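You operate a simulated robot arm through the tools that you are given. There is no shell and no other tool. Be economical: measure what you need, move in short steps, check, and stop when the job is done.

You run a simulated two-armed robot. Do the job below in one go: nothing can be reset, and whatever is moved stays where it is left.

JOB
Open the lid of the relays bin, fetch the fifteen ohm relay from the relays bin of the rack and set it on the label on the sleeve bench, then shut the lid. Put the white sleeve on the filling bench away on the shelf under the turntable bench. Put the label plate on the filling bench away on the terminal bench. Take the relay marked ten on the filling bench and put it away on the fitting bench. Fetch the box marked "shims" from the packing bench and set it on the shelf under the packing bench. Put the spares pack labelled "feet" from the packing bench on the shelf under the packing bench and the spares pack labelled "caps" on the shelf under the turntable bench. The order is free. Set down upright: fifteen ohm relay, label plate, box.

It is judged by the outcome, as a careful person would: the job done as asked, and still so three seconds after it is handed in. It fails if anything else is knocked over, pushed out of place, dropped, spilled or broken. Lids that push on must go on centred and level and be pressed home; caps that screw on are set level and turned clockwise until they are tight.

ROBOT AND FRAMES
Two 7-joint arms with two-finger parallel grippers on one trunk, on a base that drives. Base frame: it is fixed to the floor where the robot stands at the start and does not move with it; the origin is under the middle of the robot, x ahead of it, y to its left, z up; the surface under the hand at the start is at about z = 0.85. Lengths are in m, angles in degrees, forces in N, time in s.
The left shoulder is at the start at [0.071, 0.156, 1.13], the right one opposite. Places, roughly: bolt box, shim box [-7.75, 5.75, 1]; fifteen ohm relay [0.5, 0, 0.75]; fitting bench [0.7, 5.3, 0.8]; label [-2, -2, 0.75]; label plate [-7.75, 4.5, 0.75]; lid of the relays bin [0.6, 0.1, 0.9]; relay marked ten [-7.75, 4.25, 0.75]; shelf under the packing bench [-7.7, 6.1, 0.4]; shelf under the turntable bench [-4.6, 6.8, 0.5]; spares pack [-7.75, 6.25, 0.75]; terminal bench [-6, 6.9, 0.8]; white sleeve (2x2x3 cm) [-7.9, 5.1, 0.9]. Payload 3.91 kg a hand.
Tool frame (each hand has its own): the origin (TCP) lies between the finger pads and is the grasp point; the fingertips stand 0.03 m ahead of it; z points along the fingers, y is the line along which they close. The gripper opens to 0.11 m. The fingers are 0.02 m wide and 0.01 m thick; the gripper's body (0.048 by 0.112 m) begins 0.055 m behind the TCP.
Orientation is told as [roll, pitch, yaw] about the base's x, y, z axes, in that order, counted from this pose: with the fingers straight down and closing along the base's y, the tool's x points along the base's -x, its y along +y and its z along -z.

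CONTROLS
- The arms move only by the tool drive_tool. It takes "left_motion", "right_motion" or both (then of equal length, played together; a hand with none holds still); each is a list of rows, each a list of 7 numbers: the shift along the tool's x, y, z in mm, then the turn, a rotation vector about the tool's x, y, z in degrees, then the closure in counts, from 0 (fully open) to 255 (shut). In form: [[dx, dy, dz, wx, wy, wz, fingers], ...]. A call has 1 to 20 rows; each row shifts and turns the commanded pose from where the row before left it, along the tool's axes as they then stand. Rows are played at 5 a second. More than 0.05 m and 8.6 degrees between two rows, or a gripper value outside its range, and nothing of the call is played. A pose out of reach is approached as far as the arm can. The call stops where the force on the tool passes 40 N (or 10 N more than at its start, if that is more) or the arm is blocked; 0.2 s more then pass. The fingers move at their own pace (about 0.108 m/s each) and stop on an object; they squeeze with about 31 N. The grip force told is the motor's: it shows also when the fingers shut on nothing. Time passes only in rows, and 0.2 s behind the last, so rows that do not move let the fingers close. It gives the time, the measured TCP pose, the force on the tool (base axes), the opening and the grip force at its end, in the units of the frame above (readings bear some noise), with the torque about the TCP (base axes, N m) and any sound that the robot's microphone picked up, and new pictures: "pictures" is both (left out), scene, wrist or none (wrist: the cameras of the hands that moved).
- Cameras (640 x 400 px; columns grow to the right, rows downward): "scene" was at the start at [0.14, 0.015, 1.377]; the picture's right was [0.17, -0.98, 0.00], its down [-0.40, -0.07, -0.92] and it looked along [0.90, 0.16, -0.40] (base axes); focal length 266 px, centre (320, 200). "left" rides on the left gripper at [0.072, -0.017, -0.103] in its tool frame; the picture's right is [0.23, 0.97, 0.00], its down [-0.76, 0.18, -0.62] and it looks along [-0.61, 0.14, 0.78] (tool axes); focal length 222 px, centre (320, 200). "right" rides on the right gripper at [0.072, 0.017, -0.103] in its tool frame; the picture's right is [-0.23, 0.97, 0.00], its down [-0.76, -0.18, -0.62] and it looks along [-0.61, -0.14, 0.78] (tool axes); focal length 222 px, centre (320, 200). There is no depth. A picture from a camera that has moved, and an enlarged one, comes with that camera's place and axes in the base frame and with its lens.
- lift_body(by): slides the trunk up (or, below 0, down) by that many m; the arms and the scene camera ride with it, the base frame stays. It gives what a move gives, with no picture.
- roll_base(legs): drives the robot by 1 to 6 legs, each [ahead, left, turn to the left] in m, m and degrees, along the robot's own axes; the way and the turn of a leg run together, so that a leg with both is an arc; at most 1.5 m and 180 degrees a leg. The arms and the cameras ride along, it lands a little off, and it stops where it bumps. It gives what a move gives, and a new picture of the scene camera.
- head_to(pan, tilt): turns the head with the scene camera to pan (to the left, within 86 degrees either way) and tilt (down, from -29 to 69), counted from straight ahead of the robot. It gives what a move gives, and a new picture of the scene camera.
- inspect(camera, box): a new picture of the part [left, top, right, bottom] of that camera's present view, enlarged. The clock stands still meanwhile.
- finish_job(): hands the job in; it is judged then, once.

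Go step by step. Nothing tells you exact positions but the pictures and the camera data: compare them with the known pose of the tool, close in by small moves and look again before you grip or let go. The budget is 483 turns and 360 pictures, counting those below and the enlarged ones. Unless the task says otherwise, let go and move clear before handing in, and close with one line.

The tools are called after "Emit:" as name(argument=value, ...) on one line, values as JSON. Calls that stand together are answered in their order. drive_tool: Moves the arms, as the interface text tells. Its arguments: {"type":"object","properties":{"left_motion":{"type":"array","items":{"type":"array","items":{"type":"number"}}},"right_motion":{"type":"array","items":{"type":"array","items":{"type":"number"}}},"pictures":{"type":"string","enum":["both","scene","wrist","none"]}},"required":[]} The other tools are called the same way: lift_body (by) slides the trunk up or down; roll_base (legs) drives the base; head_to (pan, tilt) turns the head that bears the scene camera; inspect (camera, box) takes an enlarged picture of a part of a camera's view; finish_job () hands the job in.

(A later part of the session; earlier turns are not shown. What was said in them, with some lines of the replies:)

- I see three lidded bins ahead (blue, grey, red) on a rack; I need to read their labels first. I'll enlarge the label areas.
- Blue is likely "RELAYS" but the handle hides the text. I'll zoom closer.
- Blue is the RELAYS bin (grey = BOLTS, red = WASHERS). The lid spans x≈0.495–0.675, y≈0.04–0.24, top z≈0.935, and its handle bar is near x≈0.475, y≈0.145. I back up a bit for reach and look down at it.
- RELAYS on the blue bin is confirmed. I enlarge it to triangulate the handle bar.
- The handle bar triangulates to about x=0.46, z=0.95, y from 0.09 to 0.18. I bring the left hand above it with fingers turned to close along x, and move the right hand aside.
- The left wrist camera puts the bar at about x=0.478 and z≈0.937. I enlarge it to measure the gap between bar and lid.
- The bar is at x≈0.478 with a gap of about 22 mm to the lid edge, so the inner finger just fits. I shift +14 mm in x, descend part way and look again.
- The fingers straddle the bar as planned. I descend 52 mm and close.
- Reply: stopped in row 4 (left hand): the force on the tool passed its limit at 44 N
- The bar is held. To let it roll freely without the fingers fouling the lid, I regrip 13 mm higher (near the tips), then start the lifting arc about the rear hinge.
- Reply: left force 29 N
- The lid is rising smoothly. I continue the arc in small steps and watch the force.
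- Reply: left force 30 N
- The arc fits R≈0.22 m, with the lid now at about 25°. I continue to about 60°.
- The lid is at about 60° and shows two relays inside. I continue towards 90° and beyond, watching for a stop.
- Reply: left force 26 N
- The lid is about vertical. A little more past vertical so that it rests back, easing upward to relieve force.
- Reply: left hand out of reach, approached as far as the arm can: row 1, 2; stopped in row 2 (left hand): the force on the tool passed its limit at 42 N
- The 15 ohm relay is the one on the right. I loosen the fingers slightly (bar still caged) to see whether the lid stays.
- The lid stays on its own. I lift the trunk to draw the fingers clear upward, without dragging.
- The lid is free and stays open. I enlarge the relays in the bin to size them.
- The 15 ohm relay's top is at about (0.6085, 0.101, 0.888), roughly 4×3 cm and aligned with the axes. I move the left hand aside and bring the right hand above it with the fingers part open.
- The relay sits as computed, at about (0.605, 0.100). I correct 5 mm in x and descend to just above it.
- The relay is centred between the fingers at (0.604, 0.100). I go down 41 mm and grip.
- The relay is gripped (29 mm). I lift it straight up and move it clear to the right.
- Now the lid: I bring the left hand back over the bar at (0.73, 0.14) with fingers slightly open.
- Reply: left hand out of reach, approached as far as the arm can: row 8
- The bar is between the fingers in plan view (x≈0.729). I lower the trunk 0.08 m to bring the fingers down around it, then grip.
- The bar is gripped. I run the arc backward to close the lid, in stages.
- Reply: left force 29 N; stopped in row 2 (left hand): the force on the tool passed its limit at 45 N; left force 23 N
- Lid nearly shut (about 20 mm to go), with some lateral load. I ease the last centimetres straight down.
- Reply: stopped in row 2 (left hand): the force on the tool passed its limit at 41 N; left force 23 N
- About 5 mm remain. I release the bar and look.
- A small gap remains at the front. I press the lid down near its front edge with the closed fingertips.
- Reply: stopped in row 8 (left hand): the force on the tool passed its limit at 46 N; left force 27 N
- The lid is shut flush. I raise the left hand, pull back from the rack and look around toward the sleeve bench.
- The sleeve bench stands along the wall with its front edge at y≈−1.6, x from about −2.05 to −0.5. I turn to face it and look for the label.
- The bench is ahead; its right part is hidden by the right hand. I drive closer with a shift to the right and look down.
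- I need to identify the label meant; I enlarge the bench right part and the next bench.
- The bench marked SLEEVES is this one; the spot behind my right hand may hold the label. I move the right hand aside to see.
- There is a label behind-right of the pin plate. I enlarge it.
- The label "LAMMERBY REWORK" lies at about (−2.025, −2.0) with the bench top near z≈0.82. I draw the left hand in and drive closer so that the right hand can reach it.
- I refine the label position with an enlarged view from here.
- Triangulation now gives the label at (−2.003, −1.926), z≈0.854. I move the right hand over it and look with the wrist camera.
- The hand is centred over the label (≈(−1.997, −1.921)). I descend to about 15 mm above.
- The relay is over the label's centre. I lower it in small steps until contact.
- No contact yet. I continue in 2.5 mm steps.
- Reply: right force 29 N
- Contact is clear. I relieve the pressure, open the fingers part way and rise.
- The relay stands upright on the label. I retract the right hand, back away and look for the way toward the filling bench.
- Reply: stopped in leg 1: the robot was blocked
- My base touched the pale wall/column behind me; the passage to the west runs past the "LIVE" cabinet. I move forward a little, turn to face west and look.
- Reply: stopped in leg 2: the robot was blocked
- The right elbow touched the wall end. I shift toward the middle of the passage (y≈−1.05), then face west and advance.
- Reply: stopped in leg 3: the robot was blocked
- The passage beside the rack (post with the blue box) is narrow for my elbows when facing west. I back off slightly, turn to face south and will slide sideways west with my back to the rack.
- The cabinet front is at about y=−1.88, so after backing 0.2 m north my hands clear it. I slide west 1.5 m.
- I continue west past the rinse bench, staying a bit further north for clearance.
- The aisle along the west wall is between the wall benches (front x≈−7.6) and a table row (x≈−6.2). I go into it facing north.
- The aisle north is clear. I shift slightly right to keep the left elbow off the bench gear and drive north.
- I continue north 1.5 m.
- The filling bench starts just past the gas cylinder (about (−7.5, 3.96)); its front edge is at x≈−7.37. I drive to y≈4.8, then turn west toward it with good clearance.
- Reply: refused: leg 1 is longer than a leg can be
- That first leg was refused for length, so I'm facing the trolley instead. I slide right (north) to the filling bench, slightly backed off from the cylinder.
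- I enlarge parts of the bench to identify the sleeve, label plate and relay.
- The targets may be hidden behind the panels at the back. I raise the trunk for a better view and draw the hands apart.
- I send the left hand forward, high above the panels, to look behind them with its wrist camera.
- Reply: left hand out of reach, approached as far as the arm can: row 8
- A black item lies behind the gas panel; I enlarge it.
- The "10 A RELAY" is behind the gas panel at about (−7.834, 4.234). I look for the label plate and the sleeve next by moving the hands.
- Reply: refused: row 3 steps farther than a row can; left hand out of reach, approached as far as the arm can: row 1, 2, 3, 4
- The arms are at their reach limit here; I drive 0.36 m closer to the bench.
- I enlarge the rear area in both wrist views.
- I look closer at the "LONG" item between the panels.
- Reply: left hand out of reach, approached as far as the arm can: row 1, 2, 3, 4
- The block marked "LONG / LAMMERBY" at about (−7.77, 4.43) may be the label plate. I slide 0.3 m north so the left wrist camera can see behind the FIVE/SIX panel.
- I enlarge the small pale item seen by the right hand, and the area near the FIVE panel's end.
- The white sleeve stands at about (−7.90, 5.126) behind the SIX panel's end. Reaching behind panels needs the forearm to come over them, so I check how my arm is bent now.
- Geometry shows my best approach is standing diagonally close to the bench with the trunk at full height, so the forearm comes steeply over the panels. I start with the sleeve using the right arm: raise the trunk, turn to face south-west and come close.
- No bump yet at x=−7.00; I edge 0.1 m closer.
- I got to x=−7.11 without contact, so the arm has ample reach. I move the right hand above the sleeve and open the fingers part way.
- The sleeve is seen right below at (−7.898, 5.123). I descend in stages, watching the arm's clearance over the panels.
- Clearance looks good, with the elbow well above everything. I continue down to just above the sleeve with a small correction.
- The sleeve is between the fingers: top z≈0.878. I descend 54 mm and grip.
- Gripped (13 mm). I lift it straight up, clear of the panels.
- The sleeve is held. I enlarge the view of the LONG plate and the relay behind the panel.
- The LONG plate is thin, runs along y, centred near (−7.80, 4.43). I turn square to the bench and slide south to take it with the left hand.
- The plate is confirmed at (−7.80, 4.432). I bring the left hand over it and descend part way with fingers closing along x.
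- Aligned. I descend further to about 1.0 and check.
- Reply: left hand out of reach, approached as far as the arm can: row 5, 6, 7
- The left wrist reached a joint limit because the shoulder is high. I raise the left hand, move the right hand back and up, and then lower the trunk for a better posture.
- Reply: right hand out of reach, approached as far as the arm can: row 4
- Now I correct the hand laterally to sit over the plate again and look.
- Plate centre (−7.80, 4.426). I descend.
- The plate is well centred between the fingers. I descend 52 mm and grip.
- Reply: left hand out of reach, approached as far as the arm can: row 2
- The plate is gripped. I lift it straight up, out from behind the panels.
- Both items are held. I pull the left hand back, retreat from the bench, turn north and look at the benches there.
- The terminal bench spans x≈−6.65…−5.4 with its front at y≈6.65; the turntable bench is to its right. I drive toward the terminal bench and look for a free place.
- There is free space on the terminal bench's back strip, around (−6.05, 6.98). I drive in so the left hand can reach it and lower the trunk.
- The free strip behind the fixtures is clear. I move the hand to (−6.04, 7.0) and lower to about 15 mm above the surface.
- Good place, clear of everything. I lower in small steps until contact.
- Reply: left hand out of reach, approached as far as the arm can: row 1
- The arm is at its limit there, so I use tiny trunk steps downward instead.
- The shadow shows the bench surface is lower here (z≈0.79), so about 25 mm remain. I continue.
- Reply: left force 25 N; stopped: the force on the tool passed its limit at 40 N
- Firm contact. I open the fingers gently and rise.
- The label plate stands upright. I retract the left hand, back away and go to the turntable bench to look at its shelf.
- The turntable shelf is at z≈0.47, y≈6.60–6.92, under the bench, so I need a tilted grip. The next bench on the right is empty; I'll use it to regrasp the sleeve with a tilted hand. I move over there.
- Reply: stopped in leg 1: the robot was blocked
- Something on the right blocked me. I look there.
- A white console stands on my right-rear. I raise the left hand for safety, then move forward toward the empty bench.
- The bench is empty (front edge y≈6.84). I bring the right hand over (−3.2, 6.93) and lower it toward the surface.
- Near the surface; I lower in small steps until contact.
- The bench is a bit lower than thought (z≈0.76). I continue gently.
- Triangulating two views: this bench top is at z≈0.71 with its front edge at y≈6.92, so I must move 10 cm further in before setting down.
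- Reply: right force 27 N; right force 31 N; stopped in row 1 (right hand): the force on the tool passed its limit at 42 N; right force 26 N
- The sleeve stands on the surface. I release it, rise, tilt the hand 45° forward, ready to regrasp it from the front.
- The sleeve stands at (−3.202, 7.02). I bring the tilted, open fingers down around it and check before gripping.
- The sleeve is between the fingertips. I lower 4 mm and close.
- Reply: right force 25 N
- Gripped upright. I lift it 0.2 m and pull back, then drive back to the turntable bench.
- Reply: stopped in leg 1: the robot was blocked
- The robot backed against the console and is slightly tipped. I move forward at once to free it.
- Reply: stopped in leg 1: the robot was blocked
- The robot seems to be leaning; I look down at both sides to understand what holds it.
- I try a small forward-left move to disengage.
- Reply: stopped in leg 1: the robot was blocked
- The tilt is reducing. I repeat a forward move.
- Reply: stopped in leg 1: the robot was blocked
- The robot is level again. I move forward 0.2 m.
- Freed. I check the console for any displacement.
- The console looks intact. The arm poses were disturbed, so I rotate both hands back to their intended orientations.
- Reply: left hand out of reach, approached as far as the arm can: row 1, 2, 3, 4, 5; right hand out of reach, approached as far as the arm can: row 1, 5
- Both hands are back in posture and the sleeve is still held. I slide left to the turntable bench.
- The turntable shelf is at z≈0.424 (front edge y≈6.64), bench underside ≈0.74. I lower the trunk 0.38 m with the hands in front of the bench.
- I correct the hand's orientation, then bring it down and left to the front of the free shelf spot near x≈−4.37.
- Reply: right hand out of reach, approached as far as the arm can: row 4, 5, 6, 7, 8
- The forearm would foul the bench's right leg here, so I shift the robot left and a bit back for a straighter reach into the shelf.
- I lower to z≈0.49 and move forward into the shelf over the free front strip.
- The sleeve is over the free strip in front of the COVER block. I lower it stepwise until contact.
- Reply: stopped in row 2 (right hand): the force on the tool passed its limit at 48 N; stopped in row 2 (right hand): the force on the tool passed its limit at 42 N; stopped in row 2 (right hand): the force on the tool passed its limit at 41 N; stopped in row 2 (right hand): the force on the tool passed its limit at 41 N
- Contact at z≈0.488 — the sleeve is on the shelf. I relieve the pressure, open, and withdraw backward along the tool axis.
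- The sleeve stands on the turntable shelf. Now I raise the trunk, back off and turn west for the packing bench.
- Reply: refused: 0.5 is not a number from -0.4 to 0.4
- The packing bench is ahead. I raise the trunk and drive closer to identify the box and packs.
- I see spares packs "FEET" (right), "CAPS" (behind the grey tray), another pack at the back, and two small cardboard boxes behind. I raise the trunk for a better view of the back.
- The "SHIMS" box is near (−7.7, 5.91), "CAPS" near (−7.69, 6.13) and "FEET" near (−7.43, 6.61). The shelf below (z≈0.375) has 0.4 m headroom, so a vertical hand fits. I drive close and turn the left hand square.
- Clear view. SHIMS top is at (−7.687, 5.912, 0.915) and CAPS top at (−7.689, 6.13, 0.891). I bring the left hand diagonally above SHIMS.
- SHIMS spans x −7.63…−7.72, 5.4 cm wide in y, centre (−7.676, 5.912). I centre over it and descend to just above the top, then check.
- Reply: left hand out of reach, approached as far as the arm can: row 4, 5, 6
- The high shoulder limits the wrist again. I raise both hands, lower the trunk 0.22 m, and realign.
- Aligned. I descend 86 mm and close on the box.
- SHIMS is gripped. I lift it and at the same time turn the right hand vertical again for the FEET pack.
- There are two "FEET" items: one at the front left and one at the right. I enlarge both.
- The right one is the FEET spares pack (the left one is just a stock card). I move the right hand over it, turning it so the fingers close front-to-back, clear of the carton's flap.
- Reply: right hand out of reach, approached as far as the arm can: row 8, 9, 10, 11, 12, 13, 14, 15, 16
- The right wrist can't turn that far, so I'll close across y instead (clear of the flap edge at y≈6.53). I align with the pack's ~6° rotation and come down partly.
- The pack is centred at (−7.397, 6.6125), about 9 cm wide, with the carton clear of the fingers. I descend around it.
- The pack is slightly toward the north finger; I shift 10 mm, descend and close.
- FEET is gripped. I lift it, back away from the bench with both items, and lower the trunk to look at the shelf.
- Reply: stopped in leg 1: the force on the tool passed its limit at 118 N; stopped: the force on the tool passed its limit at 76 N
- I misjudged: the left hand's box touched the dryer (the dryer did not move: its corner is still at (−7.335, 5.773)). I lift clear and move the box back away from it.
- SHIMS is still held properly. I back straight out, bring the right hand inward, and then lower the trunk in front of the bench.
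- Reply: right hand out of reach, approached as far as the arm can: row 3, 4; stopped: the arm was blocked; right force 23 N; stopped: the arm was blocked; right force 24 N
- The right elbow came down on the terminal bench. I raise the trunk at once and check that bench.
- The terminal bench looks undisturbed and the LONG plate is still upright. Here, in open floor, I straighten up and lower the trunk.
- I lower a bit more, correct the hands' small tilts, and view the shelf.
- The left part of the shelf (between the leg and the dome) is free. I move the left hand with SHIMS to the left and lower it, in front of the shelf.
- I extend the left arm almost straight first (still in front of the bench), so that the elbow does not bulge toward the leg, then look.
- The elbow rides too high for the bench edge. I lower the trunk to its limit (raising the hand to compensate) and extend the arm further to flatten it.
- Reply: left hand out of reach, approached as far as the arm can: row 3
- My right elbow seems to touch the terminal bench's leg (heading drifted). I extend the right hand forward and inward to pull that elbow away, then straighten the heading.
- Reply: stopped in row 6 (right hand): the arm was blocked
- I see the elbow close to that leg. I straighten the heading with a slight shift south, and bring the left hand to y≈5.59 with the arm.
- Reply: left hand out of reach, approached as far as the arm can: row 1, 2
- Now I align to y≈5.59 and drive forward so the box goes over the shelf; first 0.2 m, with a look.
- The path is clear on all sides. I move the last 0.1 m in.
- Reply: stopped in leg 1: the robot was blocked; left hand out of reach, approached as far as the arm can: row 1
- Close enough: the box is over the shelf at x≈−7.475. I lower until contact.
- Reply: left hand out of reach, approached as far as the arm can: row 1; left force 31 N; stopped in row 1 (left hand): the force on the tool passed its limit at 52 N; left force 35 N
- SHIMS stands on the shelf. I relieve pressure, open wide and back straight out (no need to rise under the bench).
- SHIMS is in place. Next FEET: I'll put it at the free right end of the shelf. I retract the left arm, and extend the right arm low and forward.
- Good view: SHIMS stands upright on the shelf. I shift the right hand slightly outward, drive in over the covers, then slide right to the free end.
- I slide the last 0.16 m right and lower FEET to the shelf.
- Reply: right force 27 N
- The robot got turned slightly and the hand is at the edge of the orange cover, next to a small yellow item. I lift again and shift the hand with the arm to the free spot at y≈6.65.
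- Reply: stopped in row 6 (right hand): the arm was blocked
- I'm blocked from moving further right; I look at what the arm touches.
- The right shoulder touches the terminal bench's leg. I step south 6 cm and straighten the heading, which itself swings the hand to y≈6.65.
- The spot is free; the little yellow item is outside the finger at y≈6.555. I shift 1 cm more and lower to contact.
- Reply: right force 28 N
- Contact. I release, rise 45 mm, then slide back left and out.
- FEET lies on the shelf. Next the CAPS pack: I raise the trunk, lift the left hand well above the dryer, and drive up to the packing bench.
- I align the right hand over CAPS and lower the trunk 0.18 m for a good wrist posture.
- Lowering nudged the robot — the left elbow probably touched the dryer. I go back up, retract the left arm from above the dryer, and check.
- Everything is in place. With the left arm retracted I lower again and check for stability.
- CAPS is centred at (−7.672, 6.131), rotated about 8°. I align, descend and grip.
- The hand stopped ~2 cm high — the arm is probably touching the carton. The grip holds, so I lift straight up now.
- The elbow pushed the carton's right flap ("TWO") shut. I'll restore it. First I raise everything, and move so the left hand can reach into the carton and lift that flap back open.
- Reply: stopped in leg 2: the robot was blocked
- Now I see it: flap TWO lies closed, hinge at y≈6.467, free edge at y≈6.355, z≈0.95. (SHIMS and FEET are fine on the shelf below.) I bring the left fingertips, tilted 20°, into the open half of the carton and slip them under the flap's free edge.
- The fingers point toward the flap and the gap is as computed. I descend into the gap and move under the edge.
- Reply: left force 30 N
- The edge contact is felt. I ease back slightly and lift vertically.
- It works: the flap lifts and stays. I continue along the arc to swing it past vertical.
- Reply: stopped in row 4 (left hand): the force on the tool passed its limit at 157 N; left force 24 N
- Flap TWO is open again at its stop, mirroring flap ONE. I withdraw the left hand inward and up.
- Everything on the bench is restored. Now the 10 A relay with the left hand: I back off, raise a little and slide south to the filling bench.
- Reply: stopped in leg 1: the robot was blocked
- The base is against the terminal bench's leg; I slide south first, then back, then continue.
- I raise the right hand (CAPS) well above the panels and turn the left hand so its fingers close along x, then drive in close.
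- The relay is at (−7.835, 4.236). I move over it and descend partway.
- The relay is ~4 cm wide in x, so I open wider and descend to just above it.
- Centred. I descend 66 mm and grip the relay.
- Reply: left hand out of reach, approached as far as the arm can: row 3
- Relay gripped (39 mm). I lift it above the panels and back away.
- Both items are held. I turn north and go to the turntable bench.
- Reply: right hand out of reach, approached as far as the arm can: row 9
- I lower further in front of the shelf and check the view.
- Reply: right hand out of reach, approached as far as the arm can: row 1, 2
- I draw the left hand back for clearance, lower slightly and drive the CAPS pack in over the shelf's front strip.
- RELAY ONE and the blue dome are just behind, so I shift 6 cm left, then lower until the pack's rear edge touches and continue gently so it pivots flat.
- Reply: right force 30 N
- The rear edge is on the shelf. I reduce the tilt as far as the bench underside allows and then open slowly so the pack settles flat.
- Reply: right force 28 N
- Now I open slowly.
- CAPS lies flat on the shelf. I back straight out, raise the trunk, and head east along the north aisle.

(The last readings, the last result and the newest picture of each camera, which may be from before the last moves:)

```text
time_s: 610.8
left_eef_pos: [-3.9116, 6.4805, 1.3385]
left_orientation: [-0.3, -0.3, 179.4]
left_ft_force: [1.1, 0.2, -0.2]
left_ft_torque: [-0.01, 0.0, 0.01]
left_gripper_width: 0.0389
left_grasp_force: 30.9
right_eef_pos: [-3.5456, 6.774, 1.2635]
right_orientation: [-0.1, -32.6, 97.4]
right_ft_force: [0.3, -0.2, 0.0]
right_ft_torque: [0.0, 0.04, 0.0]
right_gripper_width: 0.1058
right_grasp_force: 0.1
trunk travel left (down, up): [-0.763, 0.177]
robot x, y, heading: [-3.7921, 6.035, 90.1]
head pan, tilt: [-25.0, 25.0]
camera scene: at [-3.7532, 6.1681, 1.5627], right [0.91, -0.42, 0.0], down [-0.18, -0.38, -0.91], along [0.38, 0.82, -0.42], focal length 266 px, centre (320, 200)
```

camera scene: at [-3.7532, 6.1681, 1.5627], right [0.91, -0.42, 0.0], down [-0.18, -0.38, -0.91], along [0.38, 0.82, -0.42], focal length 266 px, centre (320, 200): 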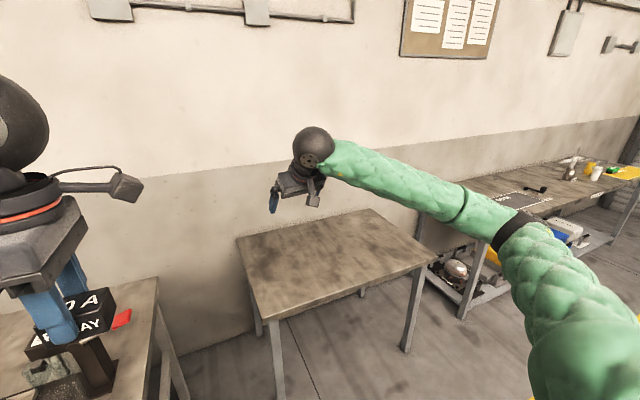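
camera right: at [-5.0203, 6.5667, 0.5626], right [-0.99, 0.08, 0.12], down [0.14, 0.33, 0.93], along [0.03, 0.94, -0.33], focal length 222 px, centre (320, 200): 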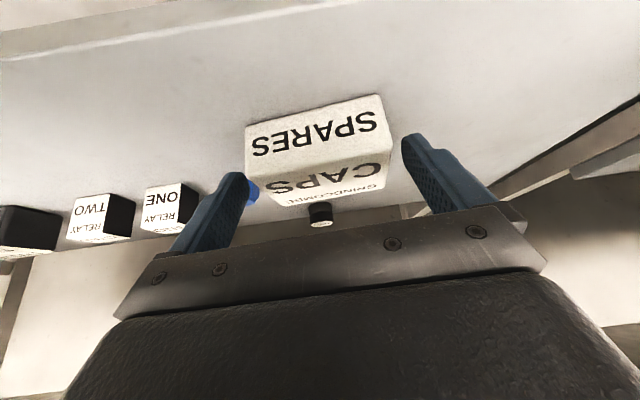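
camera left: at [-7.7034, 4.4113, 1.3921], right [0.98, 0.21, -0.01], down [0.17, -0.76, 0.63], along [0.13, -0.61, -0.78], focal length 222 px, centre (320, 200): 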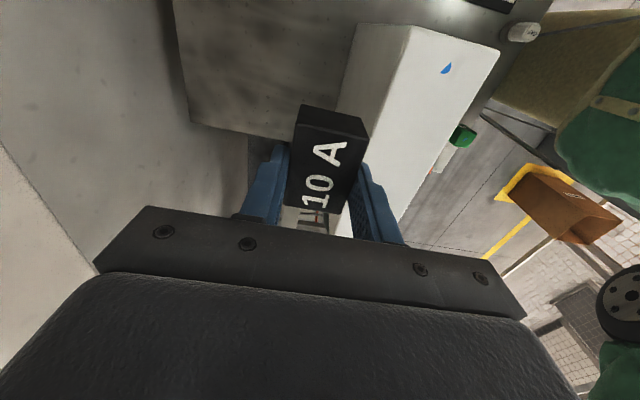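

I continue east along the aisle and look ahead.

Emit:
roll_base(legs=[[0, -1.45, -0.5]])

Emit:
head_to(pan=-84, tilt=15)

```text
time_s: 618.0
left_eef_pos: [-2.4649, 6.4771, 1.3392]
left_orientation: [-0.3, -0.3, 179.1]
left_ft_force: [0.0, 0.0, -0.9]
left_ft_torque: [-0.02, -0.02, 0.0]
left_gripper_width: 0.0389
left_grasp_force: 30.8
right_eef_pos: [-2.0986, 6.7696, 1.2632]
right_orientation: [0.0, -32.5, 97.2]
right_ft_force: [-0.2, -0.4, -0.1]
right_ft_torque: [-0.01, 0.0, 0.01]
right_gripper_width: 0.1057
right_grasp_force: 0.0
trunk travel left (down, up): [-0.763, 0.177]
robot x, y, heading: [-2.3471, 6.0315, 89.6]
head pan, tilt: [-25.0, 25.0]
camera scene: at [-2.3092, 6.1652, 1.5627], right [0.9, -0.43, 0.0], down [-0.18, -0.38, -0.91], along [0.39, 0.82, -0.42], focal length 266 px, centre (320, 200)
```

scene: 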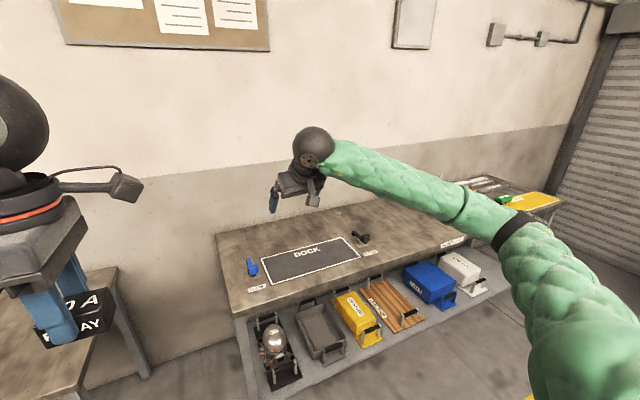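

```text
time_s: 619.3
left_eef_pos: [-2.4645, 6.4771, 1.3394]
left_orientation: [-0.3, -0.3, 179.0]
left_ft_force: [1.1, 0.3, -0.5]
left_ft_torque: [0.01, 0.02, 0.0]
left_gripper_width: 0.0391
left_grasp_force: 31.0
right_eef_pos: [-2.0982, 6.77, 1.2645]
right_orientation: [0.0, -32.6, 97.2]
right_ft_force: [-0.4, -0.3, 0.0]
right_ft_torque: [-0.03, -0.01, 0.0]
right_gripper_width: 0.1059
right_grasp_force: 0.1
trunk travel left (down, up): [-0.763, 0.177]
robot x, y, heading: [-2.3462, 6.0321, 89.8]
head pan, tilt: [-84.0, 15.0]
camera scene: at [-2.2555, 6.0914, 1.5789], right [0.1, -0.99, 0.0], down [-0.26, -0.03, -0.97], along [0.96, 0.1, -0.26], focal length 266 px, centre (320, 200)
```

scene: 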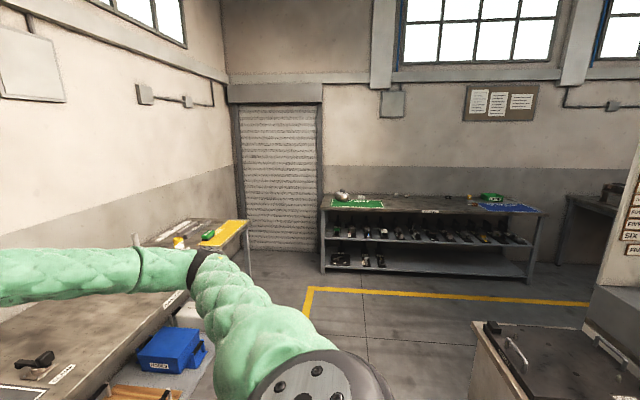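

The fitting bench is on the far east wall (x≈0.5, y≈5.3). I turn east and drive toward it.

Emit:
roll_base(legs=[[0, 0, -90], [1.3, 0, 0], [0.35, -0.65, 0]])

Emit:
head_to(pan=0, tilt=30)

```text
time_s: 633.3
left_eef_pos: [-0.2648, 5.4508, 1.3397]
left_orientation: [-0.3, -0.4, 88.7]
left_ft_force: [0.4, -0.3, -0.9]
left_ft_torque: [-0.01, 0.03, -0.01]
left_gripper_width: 0.0393
left_grasp_force: 30.6
right_eef_pos: [0.0246, 5.0822, 1.2632]
right_orientation: [0.0, -32.4, 6.9]
right_ft_force: [-0.7, -1.3, 0.2]
right_ft_torque: [-0.01, 0.01, -0.01]
right_gripper_width: 0.1056
right_grasp_force: 0.0
trunk travel left (down, up): [-0.763, 0.177]
robot x, y, heading: [-0.7129, 5.3358, -0.7]
head pan, tilt: [-84.0, 15.0]
camera scene: at [-0.6539, 5.241, 1.5789], right [-1.0, -0.09, 0.0], down [-0.02, 0.26, -0.97], along [0.09, -0.96, -0.26], focal length 266 px, centre (320, 200)
```

scene: 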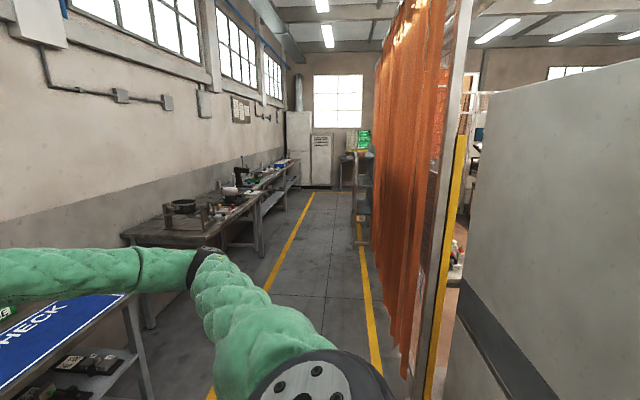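

```text
time_s: 634.9
left_eef_pos: [-0.2663, 5.4519, 1.3395]
left_orientation: [-0.3, -0.3, 88.7]
left_ft_force: [-0.2, 0.5, -0.5]
left_ft_torque: [-0.02, 0.02, 0.03]
left_gripper_width: 0.039
left_grasp_force: 31.3
right_eef_pos: [0.0249, 5.0823, 1.2635]
right_orientation: [0.0, -32.4, 6.9]
right_ft_force: [0.4, 0.5, 0.2]
right_ft_torque: [-0.01, 0.02, 0.01]
right_gripper_width: 0.1056
right_grasp_force: 0.0
trunk travel left (down, up): [-0.763, 0.177]
robot x, y, heading: [-0.7128, 5.3345, -0.7]
head pan, tilt: [0.0, 30.0]
camera scene: at [-0.5722, 5.333, 1.5547], right [-0.01, -1.0, 0.0], down [-0.5, 0.01, -0.87], along [0.87, -0.01, -0.5], focal length 266 px, centre (320, 200)
```

scene: 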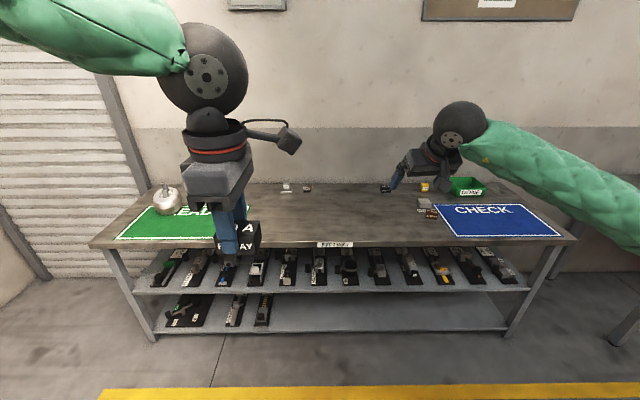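

I verify the bench name and the free spot.

Emit:
inspect(camera="scene", box=[260, 170, 460, 260])

Emit:
roll_base(legs=[[0.5, 0, 0]])

```text
3.20 times, centred on (360, 215) of scene
camera zoom: at [-0.5722, 5.333, 1.5547], right [-0.01, -1.0, 0.0], down [-0.5, 0.01, -0.87], along [0.87, -0.01, -0.5], focal length 850 px, centre (192, 152)
```

zoom: 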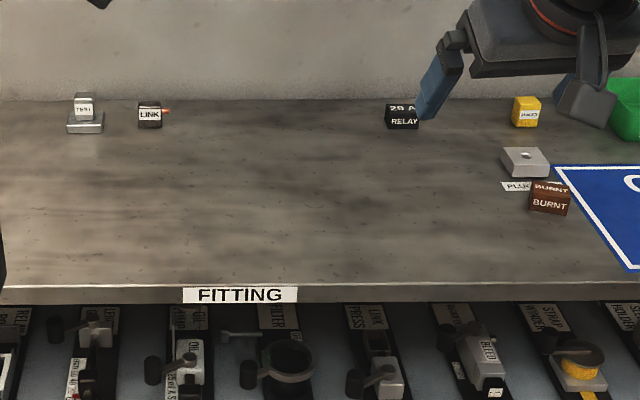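

```text
time_s: 637.8
left_eef_pos: [0.227, 5.4464, 1.3399]
left_orientation: [-0.2, -0.3, 88.7]
left_ft_force: [-0.6, 0.6, -0.7]
left_ft_torque: [-0.03, -0.05, 0.0]
left_gripper_width: 0.0388
left_grasp_force: 30.8
right_eef_pos: [0.5177, 5.076, 1.2642]
right_orientation: [0.0, -32.5, 6.9]
right_ft_force: [0.0, 0.8, 0.2]
right_ft_torque: [0.0, 0.01, -0.03]
right_gripper_width: 0.1059
right_grasp_force: 0.1
trunk travel left (down, up): [-0.763, 0.177]
robot x, y, heading: [-0.2156, 5.3273, -0.5]
head pan, tilt: [0.0, 30.0]
camera scene: at [-0.0794, 5.3277, 1.5547], right [-0.01, -1.0, 0.0], down [-0.5, 0.01, -0.87], along [0.87, -0.01, -0.5], focal length 266 px, centre (320, 200)
```

scene: 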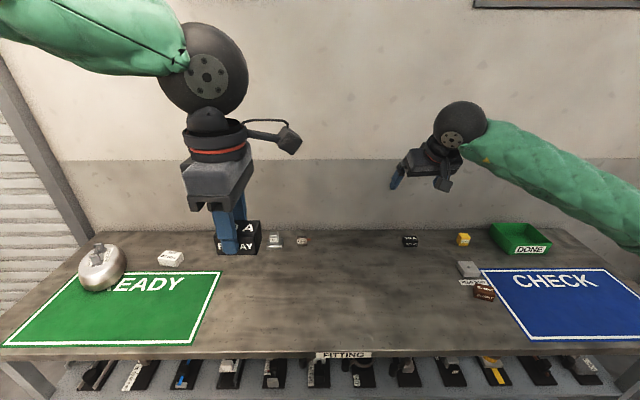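

The FITTING bench is confirmed; its middle is free. I bring the relay over (0.56, 5.33), lower the trunk, and descend.

Emit:
drive_tool(left_motion=[[14.5, -41.6, 0, 0, 0, 0, 255], [14.5, -41.6, 0, 0, 0, 0, 255], [14.5, -41.6, 0, 0, 0, 0, 255], [14.5, -41.6, 0, 0, 0, 0, 255], [14.5, -41.6, 0, 0, 0, 0, 255], [14.5, -41.6, 0, 0, 0, 0, 255], [14.5, -41.6, 0, 0, 0, 0, 255], [14.5, -41.6, 0, 0, 0, 0, 255]], pictures="none")

Emit:
lift_body(by=-0.22)

Emit:
drive_tool(left_motion=[[0, 0, 40, 0, 0, 0, 255], [0, 0, 40, 0, 0, 0, 255], [0, 0, 40, 0, 0, 0, 255], [0, 0, 40, 0, 0, 0, 255], [0, 0, 40, 0, 0, 0, 255], [0, 0, 20, 0, 0, 0, 255], [0, 0, 0, 0, 0, 0, 255]], pictures="scene")

```text
time_s: 639.6
left_eef_pos: [0.4709, 5.367, 1.3434]
left_orientation: [-0.4, -0.3, 88.6]
left_ft_force: [-0.1, 0.0, -0.1]
left_ft_torque: [-0.02, 0.01, -0.03]
left_gripper_width: 0.0393
left_grasp_force: 31.0
left hand out of reach, approached as far as the arm can: row 6, 7, 8
right_eef_pos: [0.5174, 5.0764, 1.2645]
right_orientation: [-0.1, -32.4, 6.9]
right_ft_force: [-1.4, -0.1, 0.1]
right_ft_torque: [0.0, -0.01, -0.01]
right_gripper_width: 0.1057
right_grasp_force: 0.1
trunk travel left (down, up): [-0.763, 0.177]
robot x, y, heading: [-0.2184, 5.3319, -0.7]
head pan, tilt: [0.0, 30.0]
```

```text
time_s: 642.0
left_eef_pos: [0.4709, 5.3684, 1.1229]
left_orientation: [-0.3, -0.3, 88.7]
left_ft_force: [-0.4, 0.6, -1.2]
left_ft_torque: [0.03, -0.02, 0.01]
left_gripper_width: 0.039
left_grasp_force: 30.9
right_eef_pos: [0.5171, 5.0765, 1.0445]
right_orientation: [0.1, -32.4, 6.8]
right_ft_force: [0.1, 0.9, 0.0]
right_ft_torque: [-0.01, 0.0, 0.01]
right_gripper_width: 0.1059
right_grasp_force: 0.1
trunk travel left (down, up): [-0.543, 0.397]
robot x, y, heading: [-0.2192, 5.3313, -0.7]
head pan, tilt: [0.0, 30.0]
```

```text
time_s: 643.5
left_eef_pos: [0.4628, 5.3958, 0.9126]
left_orientation: [-0.4, -0.3, 88.8]
left_ft_force: [1.4, 0.2, -0.5]
left_ft_torque: [0.0, 0.01, 0.03]
left_gripper_width: 0.0389
left_grasp_force: 30.9
left hand out of reach, approached as far as the arm can: row 3, 4, 5, 6
right_eef_pos: [0.5177, 5.078, 1.044]
right_orientation: [0.0, -32.5, 6.8]
right_ft_force: [-0.2, 0.3, 0.2]
right_ft_torque: [0.02, 0.01, 0.01]
right_gripper_width: 0.1055
right_grasp_force: 0.2
trunk travel left (down, up): [-0.543, 0.397]
robot x, y, heading: [-0.2147, 5.3272, -0.6]
head pan, tilt: [0.0, 30.0]
camera scene: at [-0.0793, 5.3276, 1.3347], right [-0.01, -1.0, 0.0], down [-0.5, 0.01, -0.87], along [0.87, -0.01, -0.5], focal length 266 px, centre (320, 200)
```

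scene: 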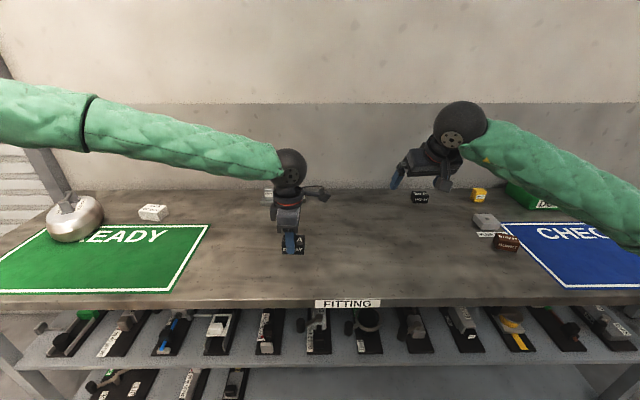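

The relay is over a free spot at (0.46, 5.40). I lower by trunk steps until contact.

Emit:
lift_body(by=-0.045)

Emit:
lift_body(by=-0.01)

Emit:
lift_body(by=-0.008)

Emit:
inspect(camera="scene", box=[240, 170, 350, 270])

```text
time_s: 644.4
left_eef_pos: [0.4624, 5.3959, 0.8667]
left_orientation: [-0.2, -0.4, 88.7]
left_ft_force: [-0.7, -0.3, 0.0]
left_ft_torque: [0.02, 0.0, -0.02]
left_gripper_width: 0.0391
left_grasp_force: 30.4
right_eef_pos: [0.5166, 5.0773, 1.0008]
right_orientation: [0.0, -32.5, 6.9]
right_ft_force: [0.5, 0.1, -0.1]
right_ft_torque: [0.01, -0.02, 0.01]
right_gripper_width: 0.1055
right_grasp_force: 0.1
trunk travel left (down, up): [-0.498, 0.442]
robot x, y, heading: [-0.2164, 5.3326, -0.6]
head pan, tilt: [0.0, 30.0]
```

```text
time_s: 645.0
left_eef_pos: [0.4612, 5.396, 0.8561]
left_orientation: [-0.3, -0.4, 88.8]
left_ft_force: [-0.8, 0.4, -0.9]
left_ft_torque: [0.01, 0.03, 0.02]
left_gripper_width: 0.039
left_grasp_force: 31.7
right_eef_pos: [0.5178, 5.0782, 0.9891]
right_orientation: [0.0, -32.5, 6.9]
right_ft_force: [0.0, 0.6, -0.3]
right_ft_torque: [0.0, 0.01, -0.02]
right_gripper_width: 0.1055
right_grasp_force: 0.0
trunk travel left (down, up): [-0.488, 0.452]
robot x, y, heading: [-0.219, 5.3325, -0.8]
head pan, tilt: [0.0, 30.0]
```

```text
time_s: 645.6
left_eef_pos: [0.4615, 5.3966, 0.8491]
left_orientation: [-0.2, -0.3, 88.9]
left_ft_force: [-1.3, -0.3, -0.9]
left_ft_torque: [-0.04, -0.01, 0.01]
left_gripper_width: 0.0388
left_grasp_force: 31.2
right_eef_pos: [0.5172, 5.0779, 0.9816]
right_orientation: [0.1, -32.5, 6.9]
right_ft_force: [-1.0, 0.9, 0.0]
right_ft_torque: [0.0, 0.01, 0.02]
right_gripper_width: 0.1057
right_grasp_force: 0.1
trunk travel left (down, up): [-0.48, 0.46]
robot x, y, heading: [-0.2193, 5.3276, -0.4]
head pan, tilt: [0.0, 30.0]
```

```text
4.00 times, centred on (295, 220) of scene
camera zoom: at [-0.0797, 5.3277, 1.2718], right [-0.01, -1.0, 0.0], down [-0.5, 0.01, -0.87], along [0.87, -0.01, -0.5], focal length 1063 px, centre (420, 120)
```

zoom: 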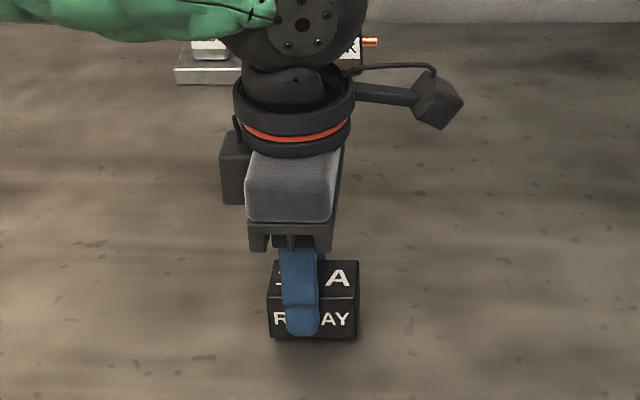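

Very close (shadow right beneath). I continue in 3 mm steps.

Emit:
lift_body(by=-0.004)

Emit:
lift_body(by=-0.004)

Emit:
lift_body(by=-0.004)

```text
time_s: 646.1
left_eef_pos: [0.4612, 5.3963, 0.8451]
left_orientation: [-0.3, -0.3, 88.9]
left_ft_force: [-0.4, -0.3, 0.0]
left_ft_torque: [0.02, 0.01, -0.03]
left_gripper_width: 0.0392
left_grasp_force: 31.3
right_eef_pos: [0.5179, 5.0785, 0.9774]
right_orientation: [-0.1, -32.5, 6.9]
right_ft_force: [-0.8, 0.4, -0.1]
right_ft_torque: [0.01, 0.02, 0.02]
right_gripper_width: 0.1056
right_grasp_force: 0.1
trunk travel left (down, up): [-0.476, 0.464]
robot x, y, heading: [-0.2204, 5.328, -0.8]
head pan, tilt: [0.0, 30.0]
```

```text
time_s: 646.6
left_eef_pos: [0.4619, 5.3951, 0.8424]
left_orientation: [-0.3, -0.3, 88.8]
left_ft_force: [-0.9, 0.2, 0.8]
left_ft_torque: [-0.01, 0.04, 0.0]
left_gripper_width: 0.039
left_grasp_force: 31.5
right_eef_pos: [0.5177, 5.0776, 0.9731]
right_orientation: [0.1, -32.6, 6.9]
right_ft_force: [0.1, -0.8, -0.8]
right_ft_torque: [0.0, 0.02, 0.01]
right_gripper_width: 0.1058
right_grasp_force: 0.0
trunk travel left (down, up): [-0.472, 0.468]
robot x, y, heading: [-0.2202, 5.3265, -0.5]
head pan, tilt: [0.0, 30.0]
```

```text
time_s: 647.2
left_eef_pos: [0.4615, 5.396, 0.8392]
left_orientation: [-0.6, -0.2, 88.9]
left_ft_force: [4.6, 2.9, 28.9]
left_ft_torque: [0.03, 0.07, 0.0]
left_gripper_width: 0.0391
left_grasp_force: 30.7
right_eef_pos: [0.5169, 5.0782, 0.97]
right_orientation: [0.0, -32.6, 6.9]
right_ft_force: [1.3, 0.7, -0.1]
right_ft_torque: [0.0, -0.01, -0.01]
right_gripper_width: 0.1056
right_grasp_force: 0.1
trunk travel left (down, up): [-0.468, 0.472]
robot x, y, heading: [-0.2192, 5.3289, -0.7]
head pan, tilt: [0.0, 30.0]
```

Contact. I open the fingers and raise with the trunk.

Emit:
drive_tool(left_motion=[[0, 0, -1.5, 0, 0, 0, 255], [0, 0, 0, 0, 0, 0, 130], [0, 0, 0, 0, 0, 0, 80], [0, 0, 0, 0, 0, 0, 60]], pictures="none")

Emit:
lift_body(by=0.25)

Emit:
inspect(camera="scene", box=[200, 180, 440, 330])

```text
time_s: 648.2
left_eef_pos: [0.4618, 5.3958, 0.8384]
left_orientation: [-0.3, -0.2, 88.7]
left_ft_force: [-0.1, -0.8, -0.5]
left_ft_torque: [0.0, 0.01, 0.02]
left_gripper_width: 0.0841
left_grasp_force: 0.0
right_eef_pos: [0.5181, 5.0775, 0.97]
right_orientation: [0.0, -32.5, 6.8]
right_ft_force: [0.1, -0.4, 0.0]
right_ft_torque: [0.01, 0.01, -0.03]
right_gripper_width: 0.1058
right_grasp_force: 0.0
trunk travel left (down, up): [-0.468, 0.472]
robot x, y, heading: [-0.2168, 5.3311, -0.6]
head pan, tilt: [0.0, 30.0]
```

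```text
time_s: 650.8
left_eef_pos: [0.4612, 5.3968, 1.0891]
left_orientation: [-0.3, -0.3, 88.8]
left_ft_force: [0.4, 0.3, -0.2]
left_ft_torque: [-0.01, 0.0, -0.01]
left_gripper_width: 0.0843
left_grasp_force: 0.1
right_eef_pos: [0.518, 5.0765, 1.22]
right_orientation: [0.0, -32.5, 6.9]
right_ft_force: [-0.5, 0.7, -0.7]
right_ft_torque: [-0.03, 0.0, 0.01]
right_gripper_width: 0.1058
right_grasp_force: 0.1
trunk travel left (down, up): [-0.718, 0.222]
robot x, y, heading: [-0.2196, 5.3329, -0.6]
head pan, tilt: [0.0, 30.0]
```

```text
2.67 times, centred on (320, 255) of scene
camera zoom: at [-0.079, 5.3276, 1.5096], right [-0.01, -1.0, 0.0], down [-0.5, 0.01, -0.87], along [0.87, -0.01, -0.5], focal length 708 px, centre (320, 53)
```

zoom: 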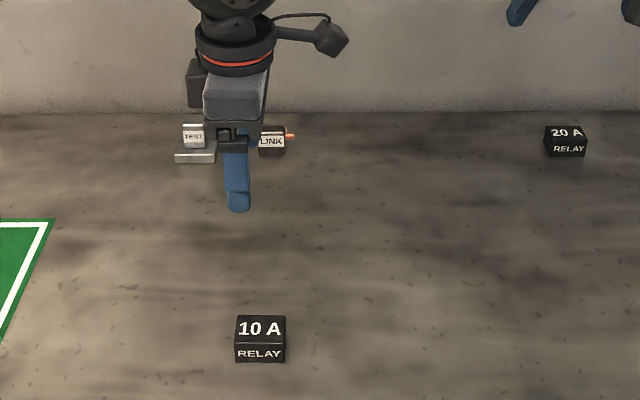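

The 10 A relay stands on the fitting bench. I back clear and hand in.

Emit:
roll_base(legs=[[-0.45, 0, 0]])

Emit:
finish_job()

```text
time_s: 653.5
left_eef_pos: [0.0136, 5.4019, 1.0887]
left_orientation: [-0.3, -0.3, 88.9]
left_ft_force: [0.4, -0.4, 0.0]
left_ft_torque: [0.0, -0.03, 0.02]
left_gripper_width: 0.0841
left_grasp_force: 0.0
right_eef_pos: [0.0714, 5.0828, 1.2183]
right_orientation: [0.0, -32.4, 7.0]
right_ft_force: [-0.1, -0.6, 0.4]
right_ft_torque: [0.01, 0.01, 0.02]
right_gripper_width: 0.1058
right_grasp_force: 0.0
trunk travel left (down, up): [-0.718, 0.222]
robot x, y, heading: [-0.6656, 5.3367, -0.3]
head pan, tilt: [0.0, 30.0]
camera scene: at [-0.5263, 5.3321, 1.5097], right [-0.01, -1.0, 0.0], down [-0.5, 0.0, -0.87], along [0.87, -0.01, -0.5], focal length 266 px, centre (320, 200)
```

scene: 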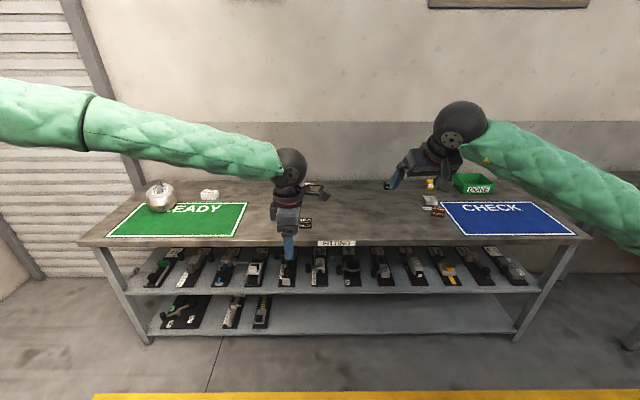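

```text
The job is handed in.
```

All seven items are placed as asked, the relays bin lid is shut and the job is handed in; on the way I pushed one carton flap on the packing bench shut and reopened it (its angle may differ slightly), and I bumped the dryer, a wall, a console and the terminal bench, with no visible displacement where I could check.
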